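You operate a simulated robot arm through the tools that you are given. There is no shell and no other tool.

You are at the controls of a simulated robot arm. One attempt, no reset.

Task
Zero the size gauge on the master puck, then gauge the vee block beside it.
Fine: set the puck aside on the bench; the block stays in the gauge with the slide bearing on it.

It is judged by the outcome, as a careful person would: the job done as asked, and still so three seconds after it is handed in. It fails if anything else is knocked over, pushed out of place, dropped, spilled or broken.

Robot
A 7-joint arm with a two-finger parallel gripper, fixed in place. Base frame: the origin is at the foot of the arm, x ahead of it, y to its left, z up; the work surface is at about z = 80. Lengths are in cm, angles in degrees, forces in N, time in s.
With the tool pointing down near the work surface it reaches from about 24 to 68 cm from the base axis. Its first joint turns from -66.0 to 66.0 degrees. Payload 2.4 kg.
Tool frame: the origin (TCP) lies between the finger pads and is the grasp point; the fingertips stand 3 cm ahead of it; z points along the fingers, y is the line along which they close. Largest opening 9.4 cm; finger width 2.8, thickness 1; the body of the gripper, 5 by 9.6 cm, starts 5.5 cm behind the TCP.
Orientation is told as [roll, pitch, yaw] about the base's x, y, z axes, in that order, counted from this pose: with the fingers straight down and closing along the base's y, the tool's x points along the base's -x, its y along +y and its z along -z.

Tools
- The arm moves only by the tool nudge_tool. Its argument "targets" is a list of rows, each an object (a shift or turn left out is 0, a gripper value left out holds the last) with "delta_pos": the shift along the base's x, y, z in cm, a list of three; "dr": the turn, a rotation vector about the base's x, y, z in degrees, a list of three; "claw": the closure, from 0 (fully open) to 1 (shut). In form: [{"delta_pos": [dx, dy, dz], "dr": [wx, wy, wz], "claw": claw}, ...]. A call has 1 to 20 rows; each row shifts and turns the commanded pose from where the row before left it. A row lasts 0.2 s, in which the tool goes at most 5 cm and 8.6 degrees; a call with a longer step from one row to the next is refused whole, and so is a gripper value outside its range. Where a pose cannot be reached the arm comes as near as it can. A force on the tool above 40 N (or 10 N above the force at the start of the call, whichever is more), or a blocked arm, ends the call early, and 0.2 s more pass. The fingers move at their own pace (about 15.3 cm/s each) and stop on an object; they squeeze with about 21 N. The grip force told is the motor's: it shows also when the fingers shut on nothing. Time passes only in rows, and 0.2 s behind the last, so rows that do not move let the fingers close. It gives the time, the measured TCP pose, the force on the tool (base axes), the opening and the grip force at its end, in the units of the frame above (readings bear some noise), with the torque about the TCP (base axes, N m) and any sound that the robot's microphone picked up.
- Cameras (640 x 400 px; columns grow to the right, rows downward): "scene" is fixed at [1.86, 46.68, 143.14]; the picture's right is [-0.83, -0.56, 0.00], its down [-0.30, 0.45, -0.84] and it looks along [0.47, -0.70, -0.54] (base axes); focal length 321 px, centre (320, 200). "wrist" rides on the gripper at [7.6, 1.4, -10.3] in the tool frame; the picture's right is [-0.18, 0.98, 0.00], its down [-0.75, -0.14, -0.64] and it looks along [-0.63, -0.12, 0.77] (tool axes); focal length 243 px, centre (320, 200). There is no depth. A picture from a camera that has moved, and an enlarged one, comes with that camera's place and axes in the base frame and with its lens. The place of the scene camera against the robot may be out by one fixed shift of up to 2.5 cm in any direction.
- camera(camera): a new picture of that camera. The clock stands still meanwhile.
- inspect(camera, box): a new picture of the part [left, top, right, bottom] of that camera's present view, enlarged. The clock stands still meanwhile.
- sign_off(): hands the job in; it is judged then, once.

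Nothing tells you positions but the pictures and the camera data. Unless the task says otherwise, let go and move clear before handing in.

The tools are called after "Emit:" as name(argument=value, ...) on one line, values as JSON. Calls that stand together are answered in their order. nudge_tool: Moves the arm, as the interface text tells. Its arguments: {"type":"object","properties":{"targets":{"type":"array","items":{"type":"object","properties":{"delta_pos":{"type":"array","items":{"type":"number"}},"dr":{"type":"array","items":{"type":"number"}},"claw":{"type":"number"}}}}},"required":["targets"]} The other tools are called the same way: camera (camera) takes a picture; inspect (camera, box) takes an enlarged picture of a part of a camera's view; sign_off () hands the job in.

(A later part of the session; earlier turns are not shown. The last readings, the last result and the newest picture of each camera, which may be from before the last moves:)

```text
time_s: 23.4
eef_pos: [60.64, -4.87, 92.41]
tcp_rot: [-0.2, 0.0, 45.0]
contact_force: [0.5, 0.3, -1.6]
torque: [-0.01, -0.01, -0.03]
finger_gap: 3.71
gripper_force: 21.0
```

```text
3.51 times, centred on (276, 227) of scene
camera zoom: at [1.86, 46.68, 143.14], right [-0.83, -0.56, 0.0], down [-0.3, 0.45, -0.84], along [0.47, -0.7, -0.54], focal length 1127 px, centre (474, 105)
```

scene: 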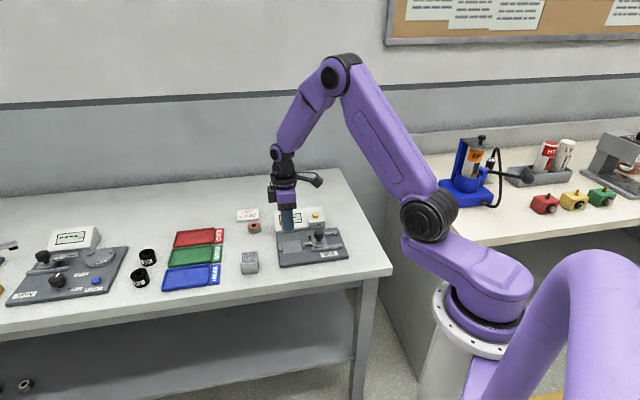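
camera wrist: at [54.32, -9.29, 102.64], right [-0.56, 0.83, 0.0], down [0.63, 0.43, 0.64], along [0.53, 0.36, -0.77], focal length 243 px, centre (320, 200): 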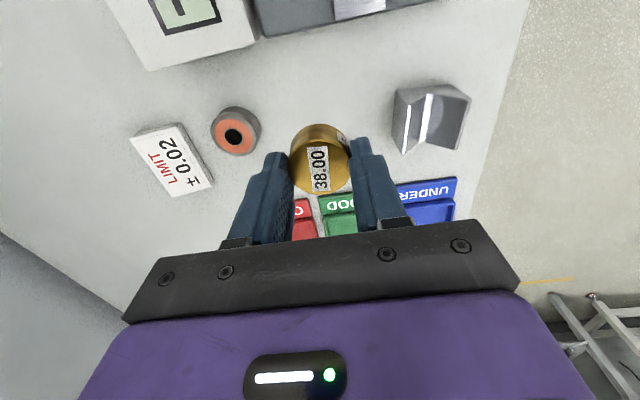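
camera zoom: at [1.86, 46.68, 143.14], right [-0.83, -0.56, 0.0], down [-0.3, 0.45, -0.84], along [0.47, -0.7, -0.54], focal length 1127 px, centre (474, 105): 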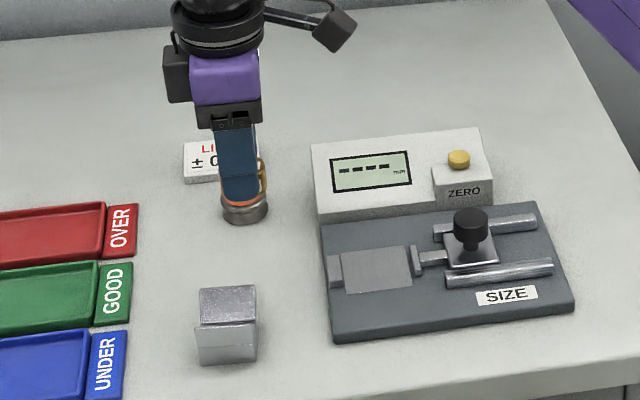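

Emit:
inspect(camera="wrist", box=[370, 60, 500, 170])

Emit:
inspect(camera="scene", box=[232, 240, 272, 284])

```text
3.64 times, centred on (435, 115) of wrist
camera zoom: at [54.32, -9.29, 102.64], right [-0.56, 0.83, 0.0], down [0.63, 0.43, 0.64], along [0.53, 0.36, -0.77], focal length 882 px, centre (-98, 509)
```

zoom: 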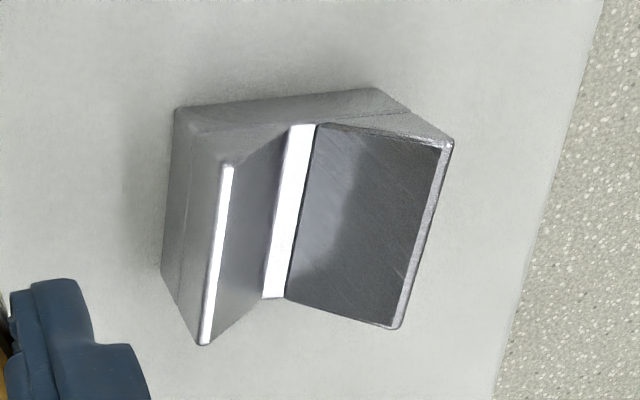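

```text
9.09 times, centred on (252, 262) of scene
camera zoom: at [1.86, 46.68, 143.14], right [-0.83, -0.56, 0.0], down [-0.3, 0.45, -0.84], along [0.47, -0.7, -0.54], focal length 2919 px, centre (938, -364)
```

zoom: 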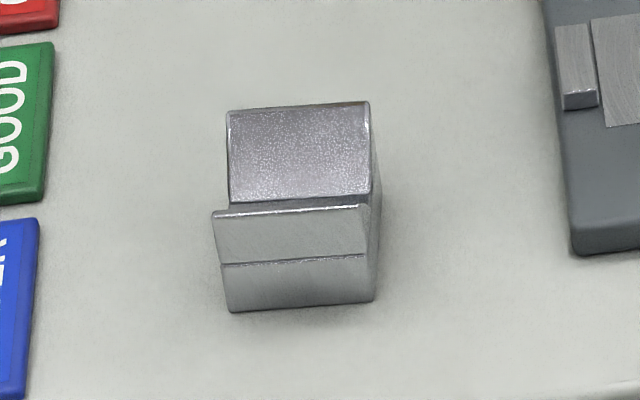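

The patch below is clear. The block's V groove runs roughly along the gauge direction (~40°), its size about 4.2 long × 4.55 wide × 3.85 high, centre near (55.9, 2.8). First I'll lower the puck gently onto the bench.

Emit:
nudge_tool(targets=[{"delta_pos": [0, 0, -3], "claw": 0.8}, {"delta_pos": [0, 0, -3], "claw": 0.8}, {"delta_pos": [0, 0, -1.6], "claw": 0.8}, {"delta_pos": [0, 0, -0.5], "claw": 0.8}, {"claw": 0.8}])

Emit:
inspect(camera="scene", box=[225, 200, 295, 264])

```text
time_s: 24.6
eef_pos: [60.75, -4.92, 84.05]
tcp_rot: [-0.2, 0.1, 45.1]
contact_force: [1.5, 0.6, -1.9]
torque: [-0.02, 0.01, -0.01]
finger_gap: 3.69
gripper_force: 20.7
```

```text
6.25 times, centred on (260, 232) of scene
camera zoom: at [1.86, 46.68, 143.14], right [-0.83, -0.56, 0.0], down [-0.3, 0.45, -0.84], along [0.47, -0.7, -0.54], focal length 2007 px, centre (695, 0)
```

zoom: 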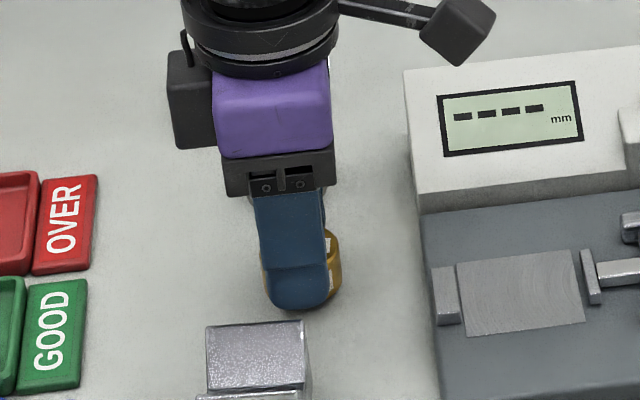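

Emit:
nudge_tool(targets=[{"delta_pos": [0, 0, -0.15], "claw": 0.8}, {"delta_pos": [0, 0, -0.1], "claw": 0.8}])

```text
time_s: 25.2
eef_pos: [60.88, -4.9, 83.9]
tcp_rot: [-0.2, 0.0, 45.0]
contact_force: [0.5, 0.1, -2.2]
torque: [-0.02, 0.02, 0.0]
finger_gap: 3.69
gripper_force: 20.9
```

Emit:
nudge_tool(targets=[{"delta_pos": [0, 0, -0.1], "claw": 0.8}, {"delta_pos": [0, 0, -0.1], "claw": 0.8}])

```text
time_s: 25.8
eef_pos: [60.68, -4.93, 83.82]
tcp_rot: [-0.2, -0.1, 44.9]
contact_force: [-0.3, -0.1, 2.6]
torque: [0.01, 0.13, 0.03]
finger_gap: 3.72
gripper_force: 20.8
```

The force turned from the puck's weight to a light push (+2.6 N), so it's on the bench. Releasing and lifting away.

Emit:
nudge_tool(targets=[{"delta_pos": [0, 0, 0.03], "claw": 0.7}, {"claw": 0.55}, {"claw": 0.4}, {"claw": 0.4}, {"delta_pos": [0, 0, 2], "claw": 0.4}, {"delta_pos": [0, 0, 3], "claw": 0.4}, {"delta_pos": [0, 0, 4], "claw": 0.4}, {"claw": 0.3}])

Emit:
camera(camera="wrist")

Emit:
inspect(camera="scene", box=[225, 200, 295, 284])

```text
time_s: 27.6
eef_pos: [60.52, -5.11, 92.56]
tcp_rot: [-0.3, 0.0, 45.0]
contact_force: [0.5, -0.7, 0.5]
torque: [-0.01, 0.01, 0.02]
finger_gap: 6.58
gripper_force: 0.0
```

```text
taken
camera wrist: at [54.2, -9.46, 102.79], right [-0.56, 0.83, 0.0], down [0.63, 0.43, 0.64], along [0.53, 0.36, -0.77], focal length 243 px, centre (320, 200)
```

wrist: 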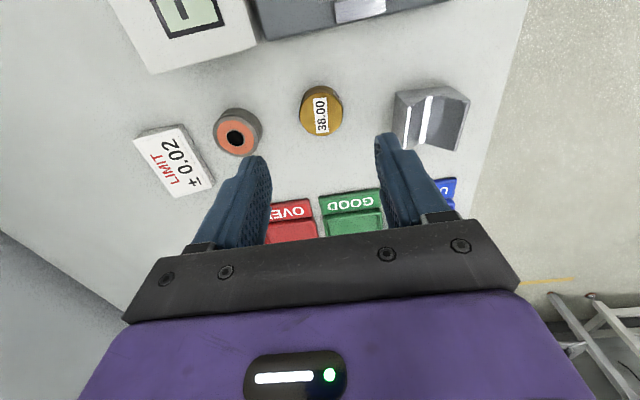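

```text
4.76 times, centred on (260, 242) of scene
camera zoom: at [1.86, 46.68, 143.14], right [-0.83, -0.56, 0.0], down [-0.3, 0.45, -0.84], along [0.47, -0.7, -0.54], focal length 1529 px, centre (606, 0)
```

zoom: 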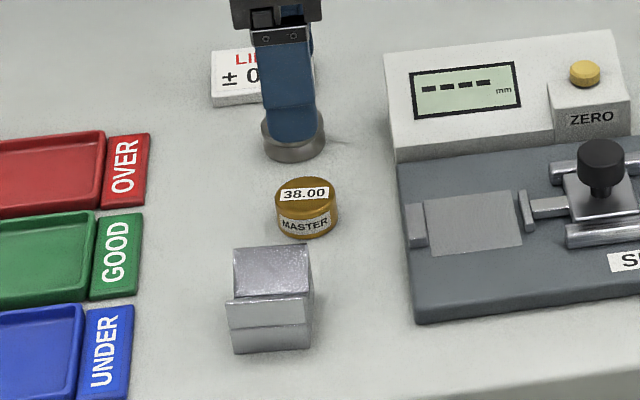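

The puck stands on the bench. Now I'll move above the vee block, turned to about its yaw (~40.5°), to measure it closely.

Emit:
nudge_tool(targets=[{"delta_pos": [-1.15, 2, 0.5], "dr": [0, 0, -2.2], "claw": 0.2}, {"delta_pos": [-1.15, 2, 0], "dr": [0, 0, -2.3], "claw": 0.2}, {"delta_pos": [-1.15, 2, 0], "claw": 0.2}, {"delta_pos": [-1.15, 1.9, 0], "claw": 0.2}, {"claw": 0.2}])

Emit:
camera(camera="wrist")

Emit:
inspect(camera="wrist", box=[260, 60, 380, 160])

```text
time_s: 28.8
eef_pos: [56.2, 3.03, 93.32]
tcp_rot: [-0.1, 0.0, 40.5]
contact_force: [0.1, 0.1, 0.8]
torque: [0.0, -0.04, -0.01]
finger_gap: 7.51
gripper_force: 0.1
```

```text
taken
camera wrist: at [49.3, -0.87, 103.6], right [-0.5, 0.87, 0.0], down [0.66, 0.38, 0.64], along [0.56, 0.32, -0.77], focal length 243 px, centre (320, 200)
```

wrist: 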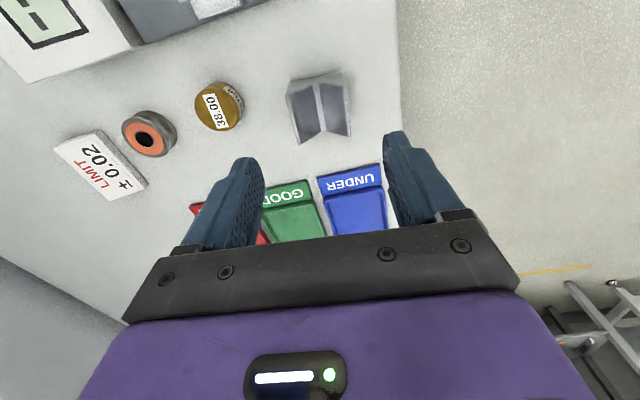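

```text
4.00 times, centred on (320, 110) of wrist
camera zoom: at [49.3, -0.87, 103.6], right [-0.5, 0.87, 0.0], down [0.66, 0.38, 0.64], along [0.56, 0.32, -0.77], focal length 970 px, centre (320, 560)
```

zoom: 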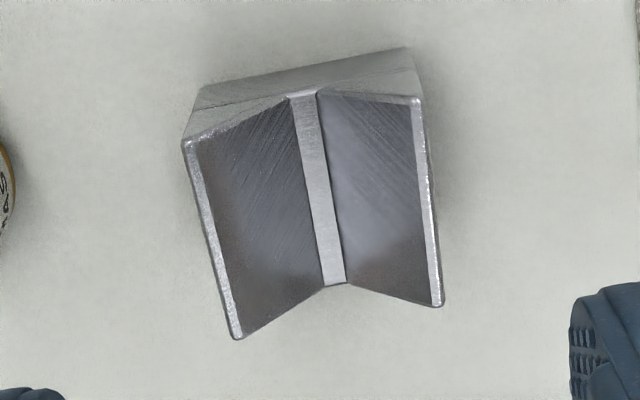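

I'll take finer views of the block to pin down its three dimensions, since only one of them can match the 38 mm master.

Emit:
inspect(camera="scene", box=[236, 246, 266, 278])

Emit:
inspect(camera="wrist", box=[275, 65, 365, 155])

Emit:
inspect(camera="scene", box=[276, 226, 316, 266])

```text
12.50 times, centred on (251, 262) of scene
camera zoom: at [1.86, 46.68, 143.14], right [-0.83, -0.56, 0.0], down [-0.3, 0.45, -0.84], along [0.47, -0.7, -0.54], focal length 4014 px, centre (1182, -575)
```

zoom: 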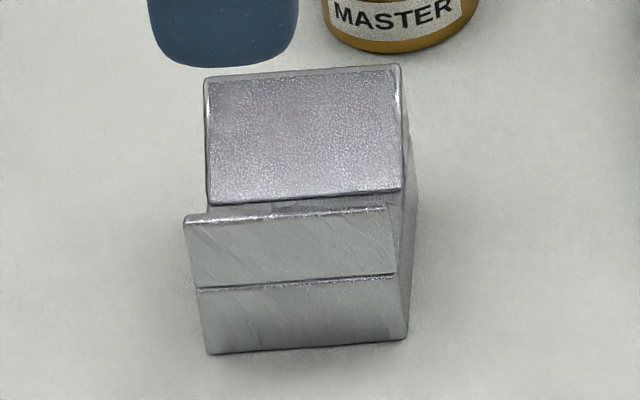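

```text
4.44 times, centred on (320, 110) of wrist
camera zoom: at [49.3, -0.87, 103.6], right [-0.5, 0.87, 0.0], down [0.66, 0.38, 0.64], along [0.56, 0.32, -0.77], focal length 1078 px, centre (320, 600)
```

zoom: 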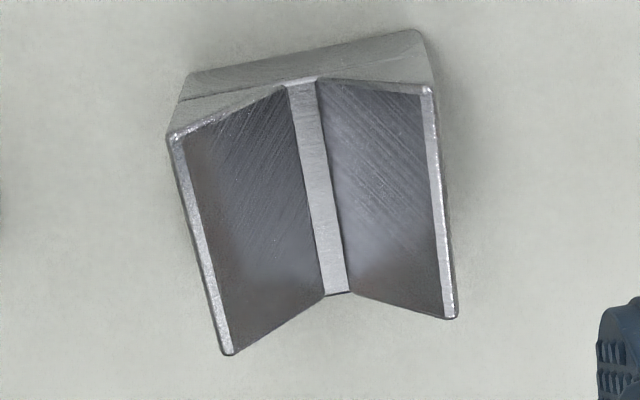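

```text
10.00 times, centred on (296, 246) of scene
camera zoom: at [1.86, 46.68, 143.14], right [-0.83, -0.56, 0.0], down [-0.3, 0.45, -0.84], along [0.47, -0.7, -0.54], focal length 3211 px, centre (560, -260)
```

zoom: 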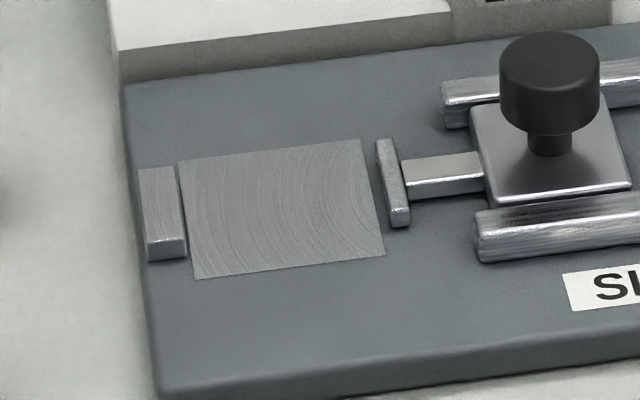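

The block stands V-up; its length and width look like 42 and 45-46 mm, and its height about 38-40 mm. To be sure which dimension matches the 38 mm master, I'll feel its height: touch the top land with shut fingers, then the bench.

Emit:
nudge_tool(targets=[{"delta_pos": [0.65, -0.93, -1.5], "claw": 1}, {"delta_pos": [0.66, -0.94, -1.5], "claw": 1}, {"delta_pos": [0, 0, -1.5], "claw": 1}, {"delta_pos": [0, 0, -1], "claw": 1}, {"claw": 1}, {"claw": 1}])

Emit:
camera(camera="wrist")

Emit:
inspect(camera="scene", box=[225, 210, 285, 284])

```text
time_s: 30.2
eef_pos: [57.5, 1.11, 87.76]
tcp_rot: [-0.2, -0.1, 40.5]
contact_force: [-0.3, 0.2, -0.7]
torque: [0.02, 0.02, 0.01]
finger_gap: 0.0
gripper_force: 20.7
```

```text
taken
camera wrist: at [50.79, -2.64, 97.99], right [-0.5, 0.87, 0.0], down [0.66, 0.38, 0.64], along [0.56, 0.32, -0.77], focal length 243 px, centre (320, 200)
```

wrist: 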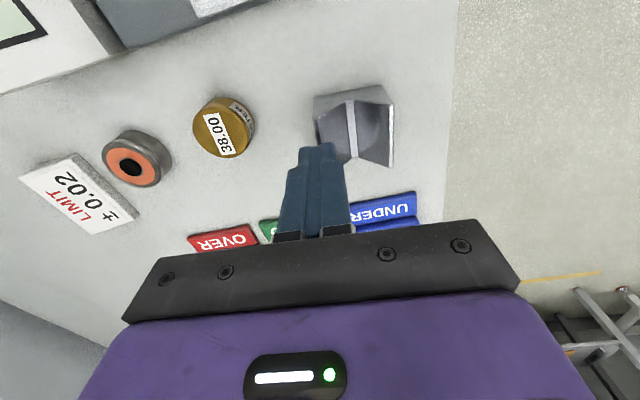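

```text
5.41 times, centred on (255, 247) of scene
camera zoom: at [1.86, 46.68, 143.14], right [-0.83, -0.56, 0.0], down [-0.3, 0.45, -0.84], along [0.47, -0.7, -0.54], focal length 1736 px, centre (671, -54)
```

zoom: 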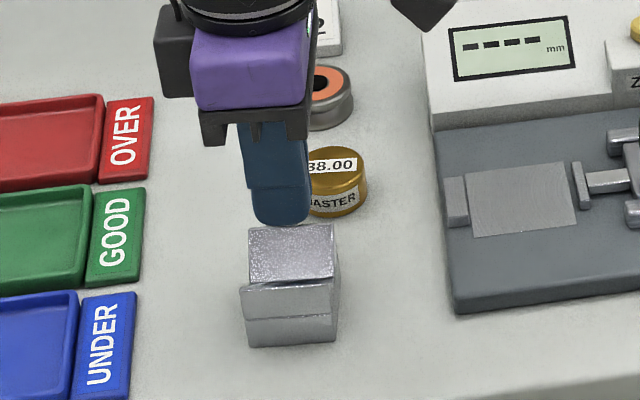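

Emit:
nudge_tool(targets=[{"delta_pos": [0, 0, -0.3], "claw": 1}, {"delta_pos": [0, 0, -0.1], "claw": 1}, {"claw": 1}])

Emit:
nudge_tool(targets=[{"delta_pos": [0, 0, -0.1], "claw": 1}, {"claw": 1}])

Emit:
nudge_tool(targets=[{"delta_pos": [0, 0, -0.1], "claw": 1}, {"claw": 1}])

```text
time_s: 31.0
eef_pos: [57.35, 1.03, 87.35]
tcp_rot: [-0.2, 0.0, 40.4]
contact_force: [-0.7, -1.2, 0.4]
torque: [0.03, -0.01, 0.0]
finger_gap: 0.01
gripper_force: 21.4
```

```text
time_s: 31.6
eef_pos: [57.32, 1.22, 87.21]
tcp_rot: [-0.2, 0.1, 40.5]
contact_force: [0.3, 0.9, 0.1]
torque: [0.01, -0.02, -0.02]
finger_gap: 0.0
gripper_force: 21.2
```

```text
time_s: 32.2
eef_pos: [57.33, 1.3, 87.28]
tcp_rot: [-0.3, 0.0, 40.5]
contact_force: [-0.2, -0.5, -0.5]
torque: [-0.01, -0.03, 0.0]
finger_gap: 0.02
gripper_force: 21.1
```

Emit:
nudge_tool(targets=[{"delta_pos": [0, 0, -0.07], "claw": 1}, {"claw": 1}])

Emit:
nudge_tool(targets=[{"delta_pos": [0, 0, -0.07], "claw": 1}, {"claw": 1}])

Emit:
nudge_tool(targets=[{"delta_pos": [0, 0, -0.07], "claw": 1}, {"claw": 1}])

```text
time_s: 32.8
eef_pos: [57.47, 1.18, 87.24]
tcp_rot: [-0.1, -0.1, 40.6]
contact_force: [0.3, 0.6, 0.5]
torque: [-0.01, -0.01, -0.04]
finger_gap: 0.0
gripper_force: 21.5
```

```text
time_s: 33.4
eef_pos: [57.47, 1.21, 87.1]
tcp_rot: [-0.3, 0.0, 40.5]
contact_force: [0.2, -0.4, 0.0]
torque: [0.01, -0.01, -0.01]
finger_gap: 0.0
gripper_force: 21.0
```

```text
time_s: 34.0
eef_pos: [57.44, 1.18, 87.01]
tcp_rot: [-0.2, 0.1, 40.5]
contact_force: [0.4, -0.7, -0.6]
torque: [-0.04, -0.02, 0.01]
finger_gap: 0.03
gripper_force: 20.8
```

Emit:
nudge_tool(targets=[{"delta_pos": [0, 0, -0.07], "claw": 1}, {"claw": 1}])

Emit:
inspect(camera="scene", box=[230, 230, 275, 280])

Emit:
camera(camera="wrist")

```text
time_s: 34.6
eef_pos: [57.5, 1.22, 87.01]
tcp_rot: [-0.3, 0.0, 40.4]
contact_force: [-0.2, -0.7, 3.3]
torque: [-0.03, 0.03, 0.02]
finger_gap: 0.0
gripper_force: 20.8
```

```text
8.00 times, centred on (252, 255) of scene
camera zoom: at [1.86, 46.68, 143.14], right [-0.83, -0.56, 0.0], down [-0.3, 0.45, -0.84], along [0.47, -0.7, -0.54], focal length 2569 px, centre (860, -240)
```

zoom: 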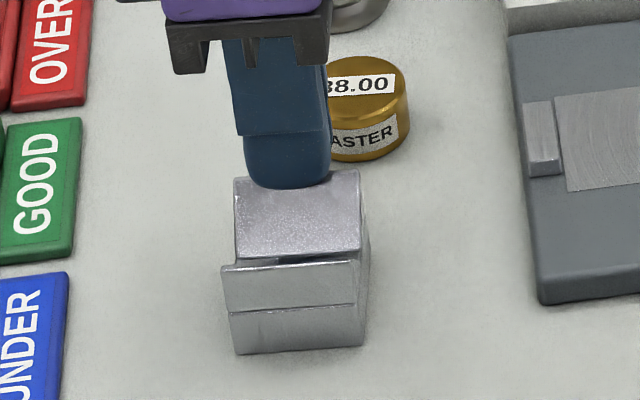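

```text
taken
camera wrist: at [50.72, -2.69, 97.28], right [-0.5, 0.87, 0.0], down [0.66, 0.38, 0.64], along [0.56, 0.32, -0.77], focal length 243 px, centre (320, 200)
```

wrist: 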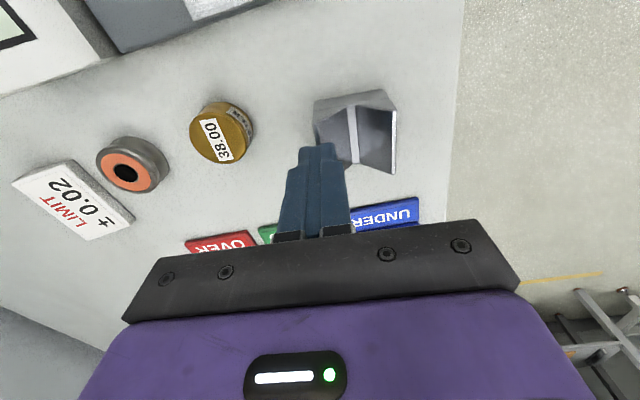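

Contact on the block top at camera height 97.28. Now the same touch on the bare bench nearby at about (62, 1) for reference.

Emit:
nudge_tool(targets=[{"delta_pos": [0, 0, 2], "claw": 1}, {"delta_pos": [2.25, -0.1, 0], "claw": 1}, {"delta_pos": [2.25, -0.1, 0], "claw": 1}, {"delta_pos": [0, 0, -2], "claw": 1}, {"delta_pos": [0, 0, -2], "claw": 1}, {"delta_pos": [0, 0, -1.3], "claw": 1}, {"claw": 1}])

Emit:
inspect(camera="scene", box=[210, 200, 285, 284])

```text
time_s: 36.2
eef_pos: [61.77, 0.84, 83.69]
tcp_rot: [-0.2, -0.1, 40.5]
contact_force: [-0.3, 0.0, -0.7]
torque: [0.0, -0.03, -0.01]
finger_gap: 0.0
gripper_force: 21.3
```

```text
4.76 times, centred on (248, 242) of scene
camera zoom: at [1.86, 46.68, 143.14], right [-0.83, -0.56, 0.0], down [-0.3, 0.45, -0.84], along [0.47, -0.7, -0.54], focal length 1529 px, centre (665, 0)
```

zoom: 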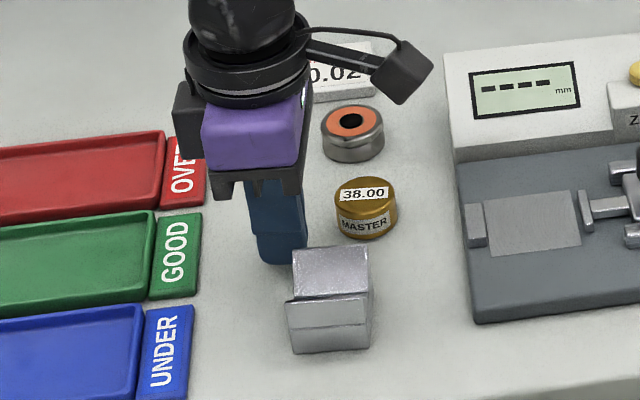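

Emit:
nudge_tool(targets=[{"delta_pos": [0, 0, -0.2], "claw": 1}, {"claw": 1}])

Emit:
nudge_tool(targets=[{"delta_pos": [0, 0, -0.1], "claw": 1}, {"claw": 1}])

Emit:
nudge_tool(targets=[{"delta_pos": [0, 0, -0.07], "claw": 1}, {"claw": 1}])

Emit:
nudge_tool(targets=[{"delta_pos": [0, 0, -0.07], "claw": 1}, {"claw": 1}])

```text
time_s: 36.8
eef_pos: [61.89, 0.91, 83.44]
tcp_rot: [-0.3, -0.1, 40.5]
contact_force: [0.0, 1.1, 0.4]
torque: [0.01, -0.02, -0.01]
finger_gap: 0.02
gripper_force: 21.2
```

```text
time_s: 37.4
eef_pos: [61.88, 0.87, 83.35]
tcp_rot: [-0.2, -0.1, 40.5]
contact_force: [-0.3, 0.3, -0.1]
torque: [0.01, -0.01, 0.0]
finger_gap: 0.0
gripper_force: 21.0
```

```text
time_s: 38.0
eef_pos: [61.85, 0.87, 83.13]
tcp_rot: [-0.2, 0.0, 40.5]
contact_force: [0.2, 1.2, 0.9]
torque: [0.03, -0.01, -0.01]
finger_gap: 0.0
gripper_force: 20.9
```

```text
time_s: 38.6
eef_pos: [61.99, 0.73, 83.21]
tcp_rot: [-0.2, 0.0, 40.6]
contact_force: [-0.5, 0.4, -1.4]
torque: [-0.01, 0.01, -0.01]
finger_gap: 0.0
gripper_force: 21.1
```

Emit:
nudge_tool(targets=[{"delta_pos": [0, 0, -0.07], "claw": 1}, {"claw": 1}])

Emit:
nudge_tool(targets=[{"delta_pos": [0, 0, -0.07], "claw": 1}, {"claw": 1}])

Emit:
camera(camera="wrist")

```text
time_s: 39.2
eef_pos: [61.81, 0.84, 82.98]
tcp_rot: [-0.2, -0.1, 40.5]
contact_force: [-1.5, -1.4, 2.7]
torque: [-0.01, 0.05, 0.03]
finger_gap: 0.0
gripper_force: 21.3
```

```text
time_s: 39.8
eef_pos: [61.89, 0.92, 83.12]
tcp_rot: [-0.2, 0.1, 40.5]
contact_force: [-8.5, -2.5, 14.6]
torque: [0.03, 0.2, 0.08]
finger_gap: 0.01
gripper_force: 21.3
```

```text
taken
camera wrist: at [55.16, -3.02, 93.28], right [-0.5, 0.87, 0.0], down [0.66, 0.38, 0.64], along [0.56, 0.32, -0.77], focal length 243 px, centre (320, 200)
```

wrist: 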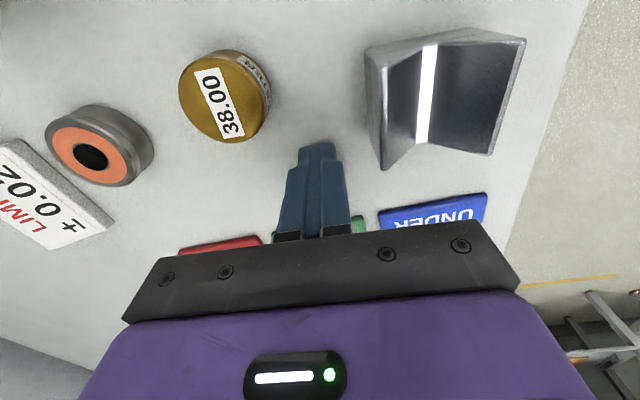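

Height works out at 40.0 mm (97.28 vs 93.28), so none of the block's sizes is exactly the master's; it stands naturally on its base, V up. I'll measure its plan from this close view too.

Emit:
inspect(camera="wrist", box=[350, 10, 540, 180])

Emit:
inspect(camera="wrist", box=[160, 30, 290, 160])

```text
2.35 times, centred on (445, 95) of wrist
camera zoom: at [55.16, -3.02, 93.28], right [-0.5, 0.87, 0.0], down [0.66, 0.38, 0.64], along [0.56, 0.32, -0.77], focal length 571 px, centre (26, 447)
```

zoom: 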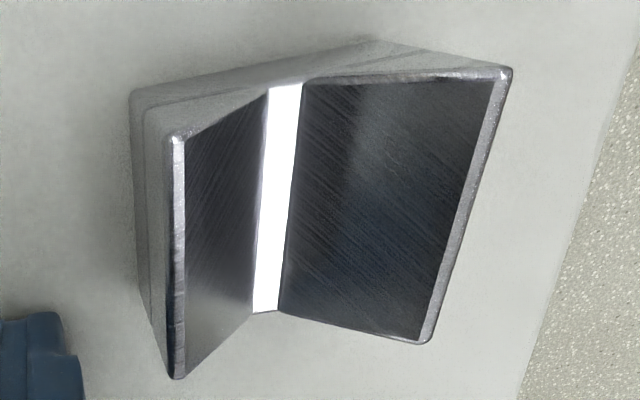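

```text
3.08 times, centred on (225, 95) of wrist
camera zoom: at [55.16, -3.02, 93.28], right [-0.5, 0.87, 0.0], down [0.66, 0.38, 0.64], along [0.56, 0.32, -0.77], focal length 746 px, centre (612, 523)
```

zoom: 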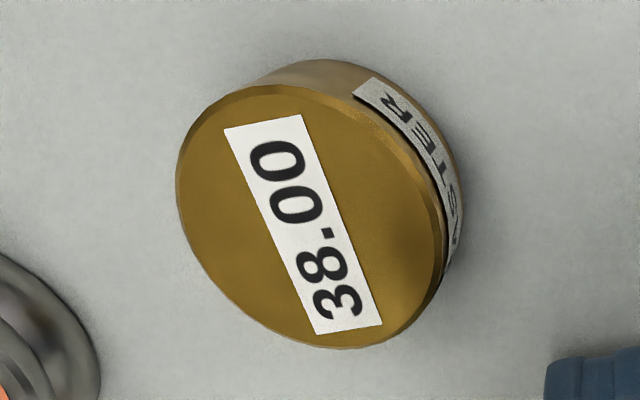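

Block plan: about 46 mm wide, 42 mm long (groove direction), yaw 40.5°, centre (55.88, 2.83). I'll keep it V-up, grip it across its width, and gauge it along the groove between flat end faces. Moving above it now with fingers open 7 cm.

Emit:
nudge_tool(targets=[{"delta_pos": [0, 0, 2], "claw": 1}, {"delta_pos": [0, 0, 4], "claw": 1}, {"delta_pos": [0, 0, 4], "claw": 0.25}, {"delta_pos": [-2, 0.66, 0], "claw": 0.25}, {"delta_pos": [-2, 0.66, 0], "claw": 0.25}, {"delta_pos": [-1.97, 0.66, 0], "claw": 0.25}, {"claw": 0.25}, {"claw": 0.25}])

Emit:
camera(camera="wrist")

Emit:
inspect(camera="scene", box=[215, 200, 295, 284])

```text
time_s: 41.6
eef_pos: [56.14, 2.99, 93.11]
tcp_rot: [-0.1, 0.1, 40.6]
contact_force: [0.2, -0.3, -0.1]
torque: [0.03, -0.01, 0.01]
finger_gap: 7.06
gripper_force: 0.1
```

```text
taken
camera wrist: at [49.35, -0.88, 103.4], right [-0.5, 0.87, 0.0], down [0.66, 0.38, 0.64], along [0.56, 0.32, -0.77], focal length 243 px, centre (320, 200)
```

wrist: 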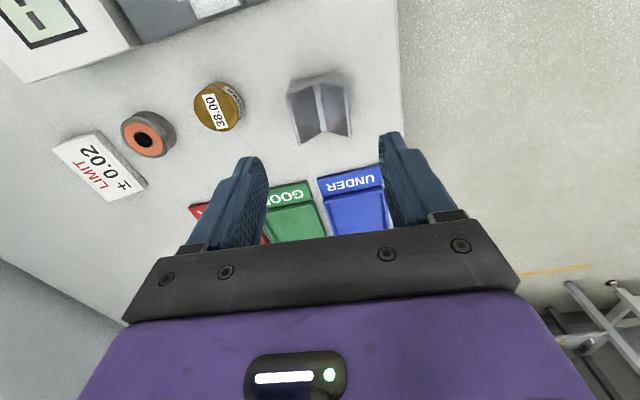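

```text
4.76 times, centred on (255, 242) of scene
camera zoom: at [1.86, 46.68, 143.14], right [-0.83, -0.56, 0.0], down [-0.3, 0.45, -0.84], along [0.47, -0.7, -0.54], focal length 1529 px, centre (630, 0)
```

zoom: 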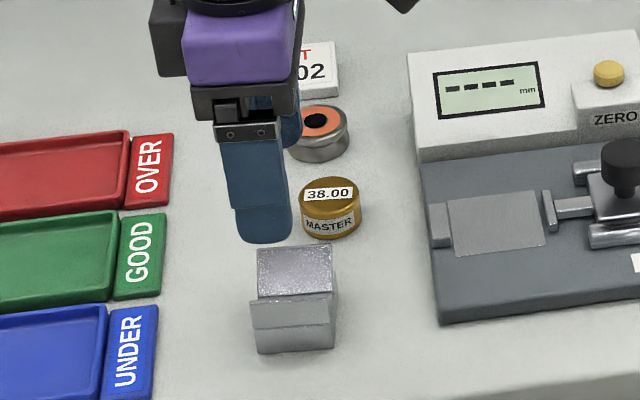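

Emit:
nudge_tool(targets=[{"delta_pos": [-0.16, -0.16, -2.5], "claw": 0.25}, {"delta_pos": [0, 0, -2.5], "claw": 0.25}, {"delta_pos": [0, 0, -2], "claw": 0.25}, {"delta_pos": [0, 0, -1.3], "claw": 0.25}, {"delta_pos": [0, 0, -0.6], "claw": 0.25}, {"claw": 0.25}])

Emit:
camera(camera="wrist")

Emit:
inspect(camera="scene", box=[215, 200, 295, 284])

```text
time_s: 43.0
eef_pos: [55.72, 2.75, 84.2]
tcp_rot: [-0.2, 0.0, 40.5]
contact_force: [-0.7, 0.0, 0.9]
torque: [-0.01, 0.0, 0.01]
finger_gap: 7.06
gripper_force: 0.1
```

```text
taken
camera wrist: at [48.94, -1.07, 94.47], right [-0.5, 0.87, 0.0], down [0.66, 0.38, 0.64], along [0.56, 0.32, -0.77], focal length 243 px, centre (320, 200)
```

wrist: 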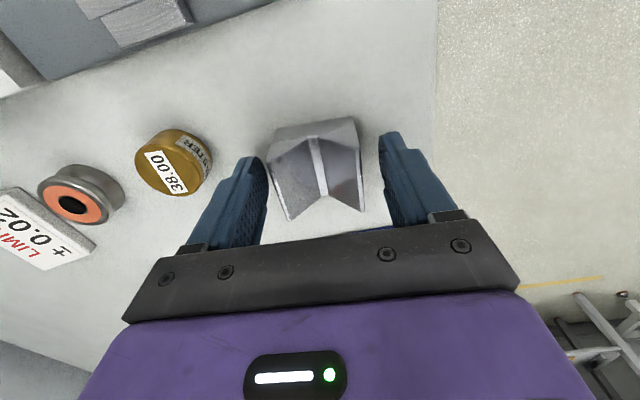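

```text
4.76 times, centred on (255, 242) of scene
camera zoom: at [1.86, 46.68, 143.14], right [-0.83, -0.56, 0.0], down [-0.3, 0.45, -0.84], along [0.47, -0.7, -0.54], focal length 1529 px, centre (630, 0)
```

zoom: 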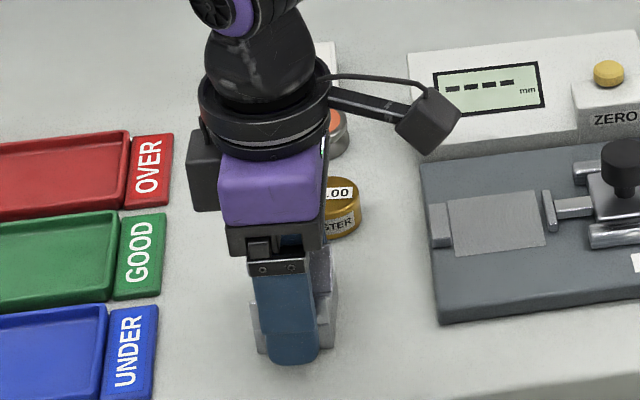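

Block sits between the pads. A small centring shift, then close.

Emit:
nudge_tool(targets=[{"delta_pos": [0.2, 0.03, 0], "claw": 0.25}, {"claw": 0.4}, {"claw": 0.5}, {"claw": 0.7}, {"claw": 0.7}])

Emit:
camera(camera="wrist")

```text
time_s: 44.2
eef_pos: [55.92, 2.9, 84.18]
tcp_rot: [-0.1, 0.0, 40.5]
contact_force: [-0.9, 0.7, 2.4]
torque: [0.0, 0.1, -0.07]
finger_gap: 5.26
gripper_force: 21.0
```

```text
taken
camera wrist: at [49.21, -1.02, 94.47], right [-0.5, 0.87, 0.0], down [0.66, 0.38, 0.64], along [0.56, 0.32, -0.77], focal length 243 px, centre (320, 200)
```

wrist: 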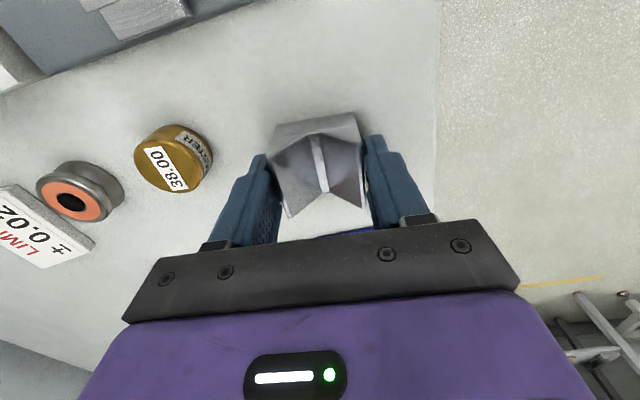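

The gap reads 5.26 cm, more than I expected; I'll look closely at how the block sits in the grip before lifting.

Emit:
inspect(camera="wrist", box=[230, 90, 410, 240])

Emit:
inspect(camera="scene", box=[230, 230, 275, 284])

```text
2.67 times, centred on (320, 165) of wrist
camera zoom: at [49.21, -1.02, 94.47], right [-0.5, 0.87, 0.0], down [0.66, 0.38, 0.64], along [0.56, 0.32, -0.77], focal length 647 px, centre (320, 293)
```

zoom: 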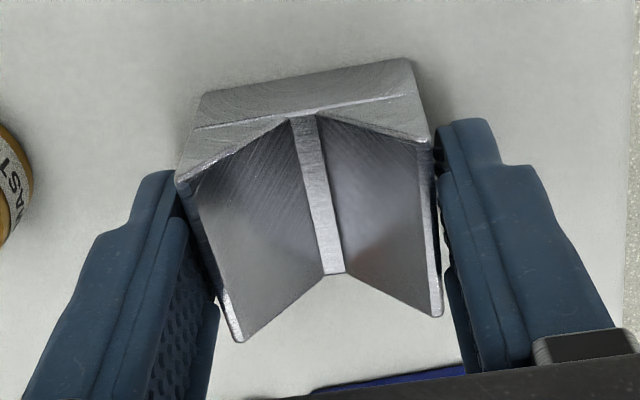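

```text
7.41 times, centred on (252, 257) of scene
camera zoom: at [1.85, 46.68, 143.14], right [-0.83, -0.56, 0.0], down [-0.3, 0.45, -0.84], along [0.47, -0.7, -0.54], focal length 2378 px, centre (820, -222)
```

zoom: 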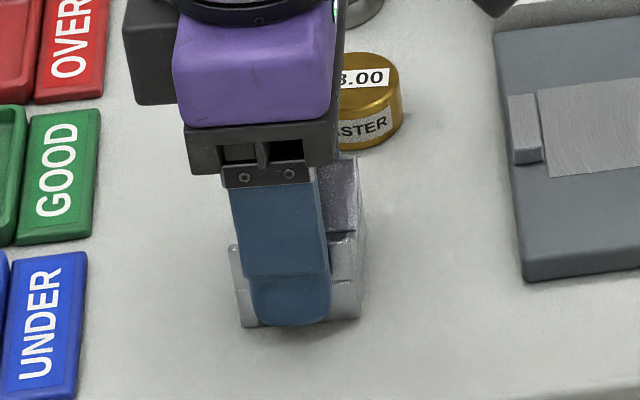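

Emit:
nudge_tool(targets=[{"claw": 0.7}, {"claw": 0.7}, {"claw": 0.7}])

Emit:
inspect(camera="wrist", box=[250, 110, 340, 200])

Emit:
inspect(camera="wrist", box=[320, 110, 410, 200])

```text
time_s: 45.0
eef_pos: [56.01, 2.94, 84.03]
tcp_rot: [-0.3, 0.0, 40.5]
contact_force: [-0.9, 2.5, 3.2]
torque: [0.05, 0.04, -0.07]
finger_gap: 5.23
gripper_force: 21.4
```

```text
4.44 times, centred on (295, 155) of wrist
camera zoom: at [49.21, -1.02, 94.47], right [-0.5, 0.87, 0.0], down [0.66, 0.38, 0.64], along [0.56, 0.32, -0.77], focal length 1078 px, centre (431, 400)
```

zoom: 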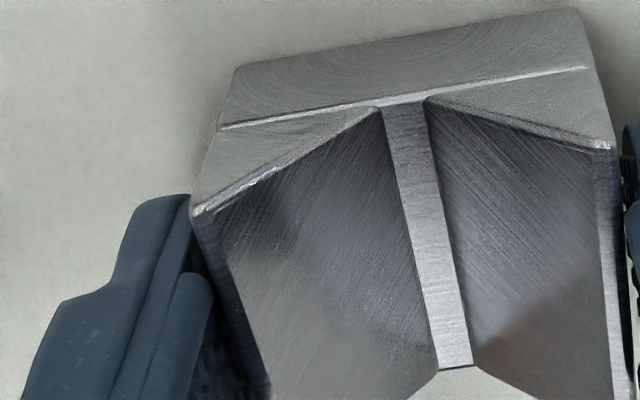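

```text
4.44 times, centred on (365, 155) of wrist
camera zoom: at [49.21, -1.02, 94.47], right [-0.5, 0.87, 0.0], down [0.66, 0.38, 0.64], along [0.56, 0.32, -0.77], focal length 1078 px, centre (120, 400)
```

zoom: 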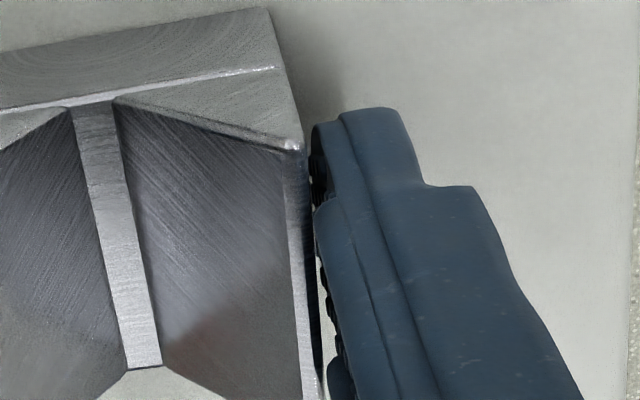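

Emit:
nudge_tool(targets=[{"delta_pos": [0, 0, 0.3], "claw": 0.7}, {"delta_pos": [0, 0, 0.5], "claw": 0.7}, {"claw": 0.7}, {"claw": 0.7}])

Emit:
camera(camera="wrist")

Emit:
inspect(camera="scene", box=[230, 230, 275, 284])

```text
time_s: 46.0
eef_pos: [55.92, 2.9, 84.97]
tcp_rot: [-0.3, 0.0, 40.6]
contact_force: [0.3, -0.1, -4.7]
torque: [0.0, 0.01, -0.01]
finger_gap: 5.21
gripper_force: 21.1
```

```text
taken
camera wrist: at [49.28, -1.1, 95.22], right [-0.5, 0.87, 0.0], down [0.66, 0.38, 0.64], along [0.56, 0.32, -0.77], focal length 243 px, centre (320, 200)
```

wrist: 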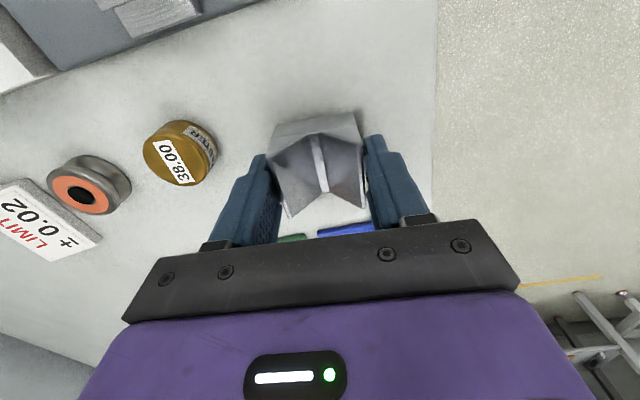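

```text
7.41 times, centred on (252, 257) of scene
camera zoom: at [1.87, 46.68, 143.14], right [-0.83, -0.56, 0.0], down [-0.3, 0.45, -0.84], along [0.47, -0.7, -0.54], focal length 2378 px, centre (820, -222)
```

zoom: 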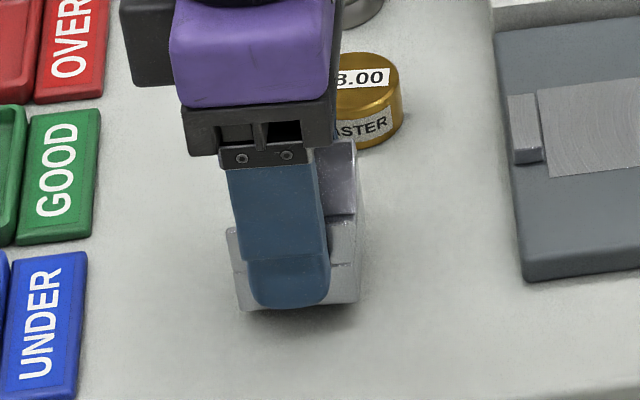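

The block is lifted (weight about 4.7 N) and hangs level. I'll raise it, turn it +4.5° square with the gauge axis, and carry it over the nest, short of the anvil.

Emit:
nudge_tool(targets=[{"delta_pos": [0, 0, 2], "claw": 0.7}, {"delta_pos": [0, 0, 2], "claw": 0.7}, {"delta_pos": [0, 0, 2], "claw": 0.7}, {"delta_pos": [-0.85, -2, 0], "dr": [0, 0, 1.5], "claw": 0.7}, {"delta_pos": [-0.85, -2, 0], "dr": [0, 0, 1.5], "claw": 0.7}, {"delta_pos": [-0.85, -2, 0], "dr": [0, 0, 1.5], "claw": 0.7}, {"delta_pos": [-0.86, -2, 0], "claw": 0.7}, {"delta_pos": [-0.86, -2, 0], "claw": 0.7}, {"delta_pos": [-0.86, -2.03, 0], "claw": 0.7}, {"claw": 0.7}, {"claw": 0.7}])

Emit:
camera(camera="wrist")

Emit:
inspect(camera="scene", box=[240, 190, 350, 274])

```text
time_s: 48.4
eef_pos: [50.94, -8.92, 91.07]
tcp_rot: [-0.2, 0.0, 45.0]
contact_force: [-0.2, 0.4, -4.2]
torque: [0.0, 0.0, 0.0]
finger_gap: 5.23
gripper_force: 21.0
```

```text
taken
camera wrist: at [44.52, -13.47, 101.41], right [-0.56, 0.83, 0.0], down [0.63, 0.43, 0.64], along [0.53, 0.36, -0.77], focal length 243 px, centre (320, 200)
```

wrist: 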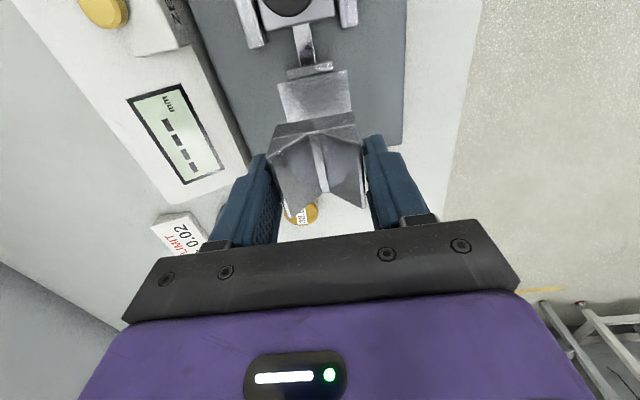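

```text
4.76 times, centred on (295, 232) of scene
camera zoom: at [1.87, 46.68, 143.14], right [-0.83, -0.56, 0.0], down [-0.3, 0.45, -0.84], along [0.47, -0.7, -0.54], focal length 1529 px, centre (439, 48)
```

zoom: 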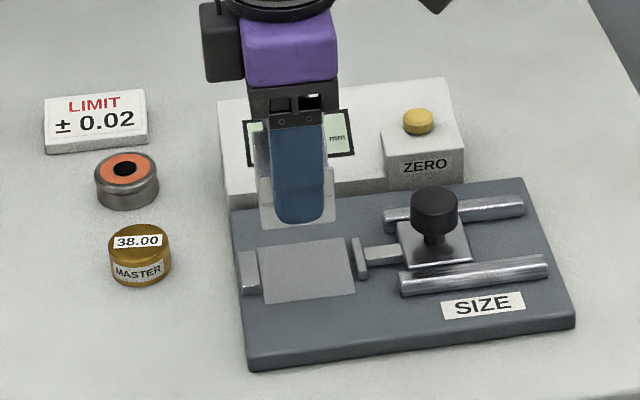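

Emit:
nudge_tool(targets=[{"delta_pos": [-0.12, -0.24, -2], "claw": 0.7}, {"delta_pos": [0, 0, -2], "claw": 0.7}, {"claw": 0.7}])

Emit:
camera(camera="wrist")

Emit:
inspect(camera="scene", box=[275, 215, 335, 265])

Emit:
inspect(camera="wrist", box=[240, 40, 400, 160])

```text
time_s: 49.2
eef_pos: [50.83, -9.39, 87.01]
tcp_rot: [-0.2, 0.0, 45.1]
contact_force: [0.0, -0.6, -4.4]
torque: [0.0, 0.0, -0.01]
finger_gap: 5.22
gripper_force: 20.9
```

```text
taken
camera wrist: at [44.41, -13.75, 97.34], right [-0.56, 0.83, 0.0], down [0.63, 0.43, 0.64], along [0.53, 0.36, -0.77], focal length 243 px, centre (320, 200)
```

wrist: 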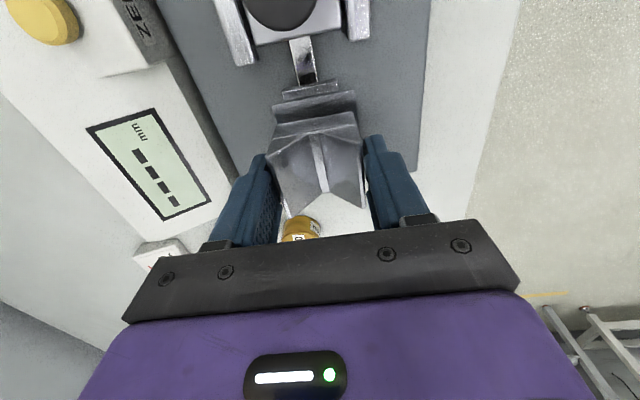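

```text
8.00 times, centred on (305, 240) of scene
camera zoom: at [1.87, 46.68, 143.14], right [-0.83, -0.56, 0.0], down [-0.3, 0.45, -0.84], along [0.47, -0.7, -0.54], focal length 2569 px, centre (440, -120)
```

zoom: 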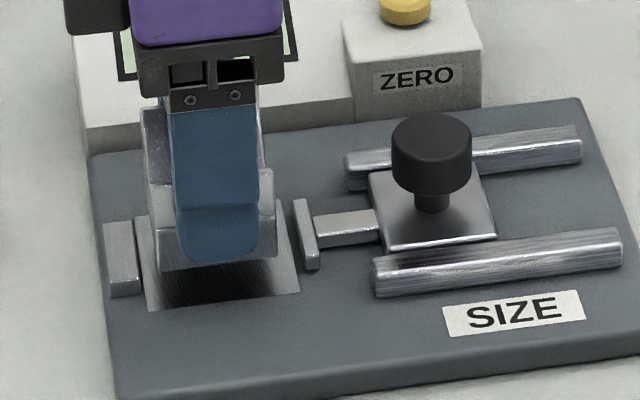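

```text
3.33 times, centred on (320, 100) of wrist
camera zoom: at [44.41, -13.75, 97.34], right [-0.56, 0.83, 0.0], down [0.63, 0.43, 0.64], along [0.53, 0.36, -0.77], focal length 809 px, centre (320, 533)
```

zoom: 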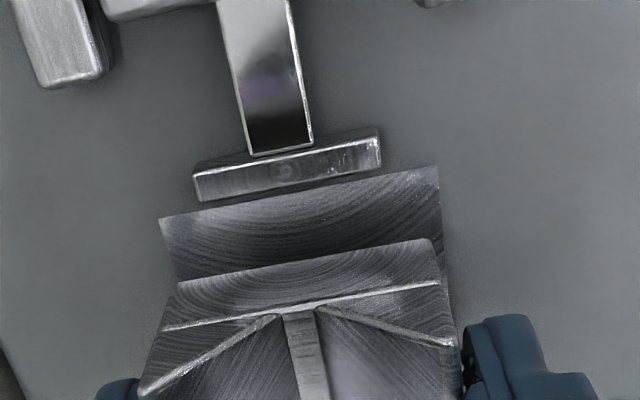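

The block hangs square above the nest with clearance to anvil and slide. Lowering the last 1.5 cm, with care at the end.

Emit:
nudge_tool(targets=[{"delta_pos": [0, 0, -0.8], "claw": 0.7}, {"delta_pos": [0, 0, -0.5], "claw": 0.7}, {"claw": 0.7}])

Emit:
nudge_tool(targets=[{"delta_pos": [0, 0, -0.1], "claw": 0.7}, {"claw": 0.7}])

Emit:
inspect(camera="scene", box=[275, 215, 335, 265])

```text
time_s: 50.0
eef_pos: [50.84, -9.46, 85.6]
tcp_rot: [-0.3, -0.1, 45.0]
contact_force: [0.1, 0.2, -4.9]
torque: [0.03, -0.03, -0.01]
finger_gap: 5.23
gripper_force: 21.1
```

```text
time_s: 50.6
eef_pos: [50.88, -9.42, 85.54]
tcp_rot: [-0.3, 0.0, 44.8]
contact_force: [-5.4, -2.5, 12.9]
torque: [-0.02, 0.09, -0.1]
finger_gap: 5.25
gripper_force: 21.1
```

```text
8.00 times, centred on (305, 240) of scene
camera zoom: at [1.83, 46.68, 143.14], right [-0.83, -0.56, 0.0], down [-0.3, 0.45, -0.84], along [0.47, -0.7, -0.54], focal length 2569 px, centre (440, -120)
```

zoom: 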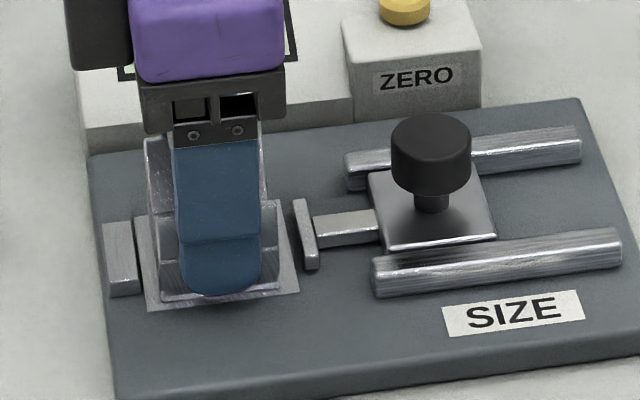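

The block has touched down on the nest. I'll ease off the downforce and slide it gently along +s until it meets the anvil.

Emit:
nudge_tool(targets=[{"delta_pos": [0, 0, 0.08], "claw": 0.7}, {"delta_pos": [0.07, 0.07, 0], "claw": 0.7}, {"delta_pos": [0.07, 0.07, 0], "claw": 0.7}, {"claw": 0.7}])

Emit:
inspect(camera="scene", box=[275, 215, 335, 265])

```text
time_s: 51.6
eef_pos: [50.92, -9.23, 85.48]
tcp_rot: [-0.2, 0.0, 45.1]
contact_force: [-1.1, -3.6, 4.3]
torque: [0.12, 0.01, -0.01]
finger_gap: 5.26
gripper_force: 20.7
```

```text
8.00 times, centred on (305, 240) of scene
camera zoom: at [1.85, 46.67, 143.15], right [-0.83, -0.56, 0.0], down [-0.3, 0.45, -0.84], along [0.47, -0.7, -0.54], focal length 2569 px, centre (440, -120)
```

zoom: 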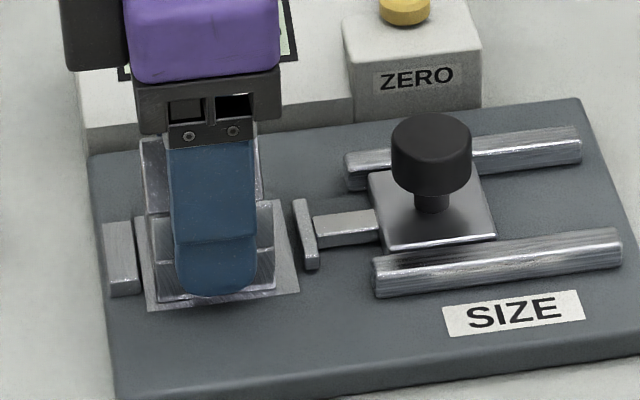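

Emit:
nudge_tool(targets=[{"delta_pos": [0.07, 0.07, 0.02], "claw": 0.7}, {"delta_pos": [0.05, 0.05, 0], "claw": 0.7}, {"claw": 0.7}])

Emit:
nudge_tool(targets=[{"delta_pos": [0.05, 0.05, 0], "claw": 0.7}, {"claw": 0.7}])

Emit:
inspect(camera="scene", box=[275, 215, 335, 265])

```text
time_s: 52.4
eef_pos: [50.97, -9.23, 85.56]
tcp_rot: [-0.2, 0.1, 45.0]
contact_force: [0.3, 0.0, -5.1]
torque: [-0.03, 0.01, -0.03]
finger_gap: 5.25
gripper_force: 21.4
```

```text
time_s: 53.0
eef_pos: [51.0, -9.05, 85.58]
tcp_rot: [-0.2, 0.0, 45.0]
contact_force: [-0.3, -0.4, -5.0]
torque: [-0.01, 0.04, 0.0]
finger_gap: 5.22
gripper_force: 21.0
```

```text
8.00 times, centred on (305, 240) of scene
camera zoom: at [1.87, 46.68, 143.14], right [-0.83, -0.56, 0.0], down [-0.3, 0.45, -0.84], along [0.47, -0.7, -0.54], focal length 2569 px, centre (440, -120)
```

zoom: 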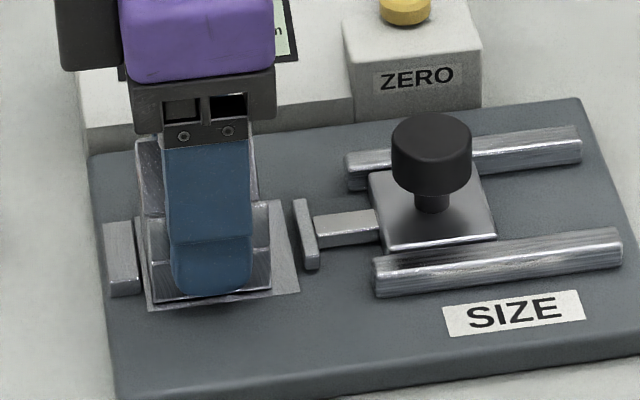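

Emit:
nudge_tool(targets=[{"delta_pos": [0.06, 0.06, 0], "claw": 0.7}, {"claw": 0.7}])

Emit:
nudge_tool(targets=[{"delta_pos": [0.05, 0.05, 0], "claw": 0.7}, {"claw": 0.7}])

Emit:
inspect(camera="scene", box=[280, 220, 325, 260])

```text
time_s: 53.6
eef_pos: [51.01, -8.97, 85.63]
tcp_rot: [-0.2, 0.0, 45.0]
contact_force: [-0.2, -0.1, -4.8]
torque: [0.03, 0.01, -0.02]
finger_gap: 5.25
gripper_force: 20.8
```

```text
time_s: 54.2
eef_pos: [51.13, -8.96, 85.7]
tcp_rot: [-0.2, 0.1, 45.0]
contact_force: [-0.5, 0.1, -4.4]
torque: [0.02, 0.03, -0.01]
finger_gap: 5.23
gripper_force: 20.8
```

```text
10.00 times, centred on (302, 240) of scene
camera zoom: at [1.87, 46.68, 143.14], right [-0.83, -0.56, 0.0], down [-0.3, 0.45, -0.84], along [0.47, -0.7, -0.54], focal length 3211 px, centre (495, -200)
```

zoom: 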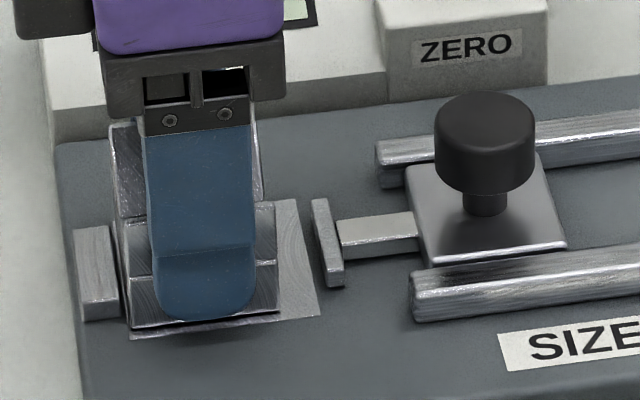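

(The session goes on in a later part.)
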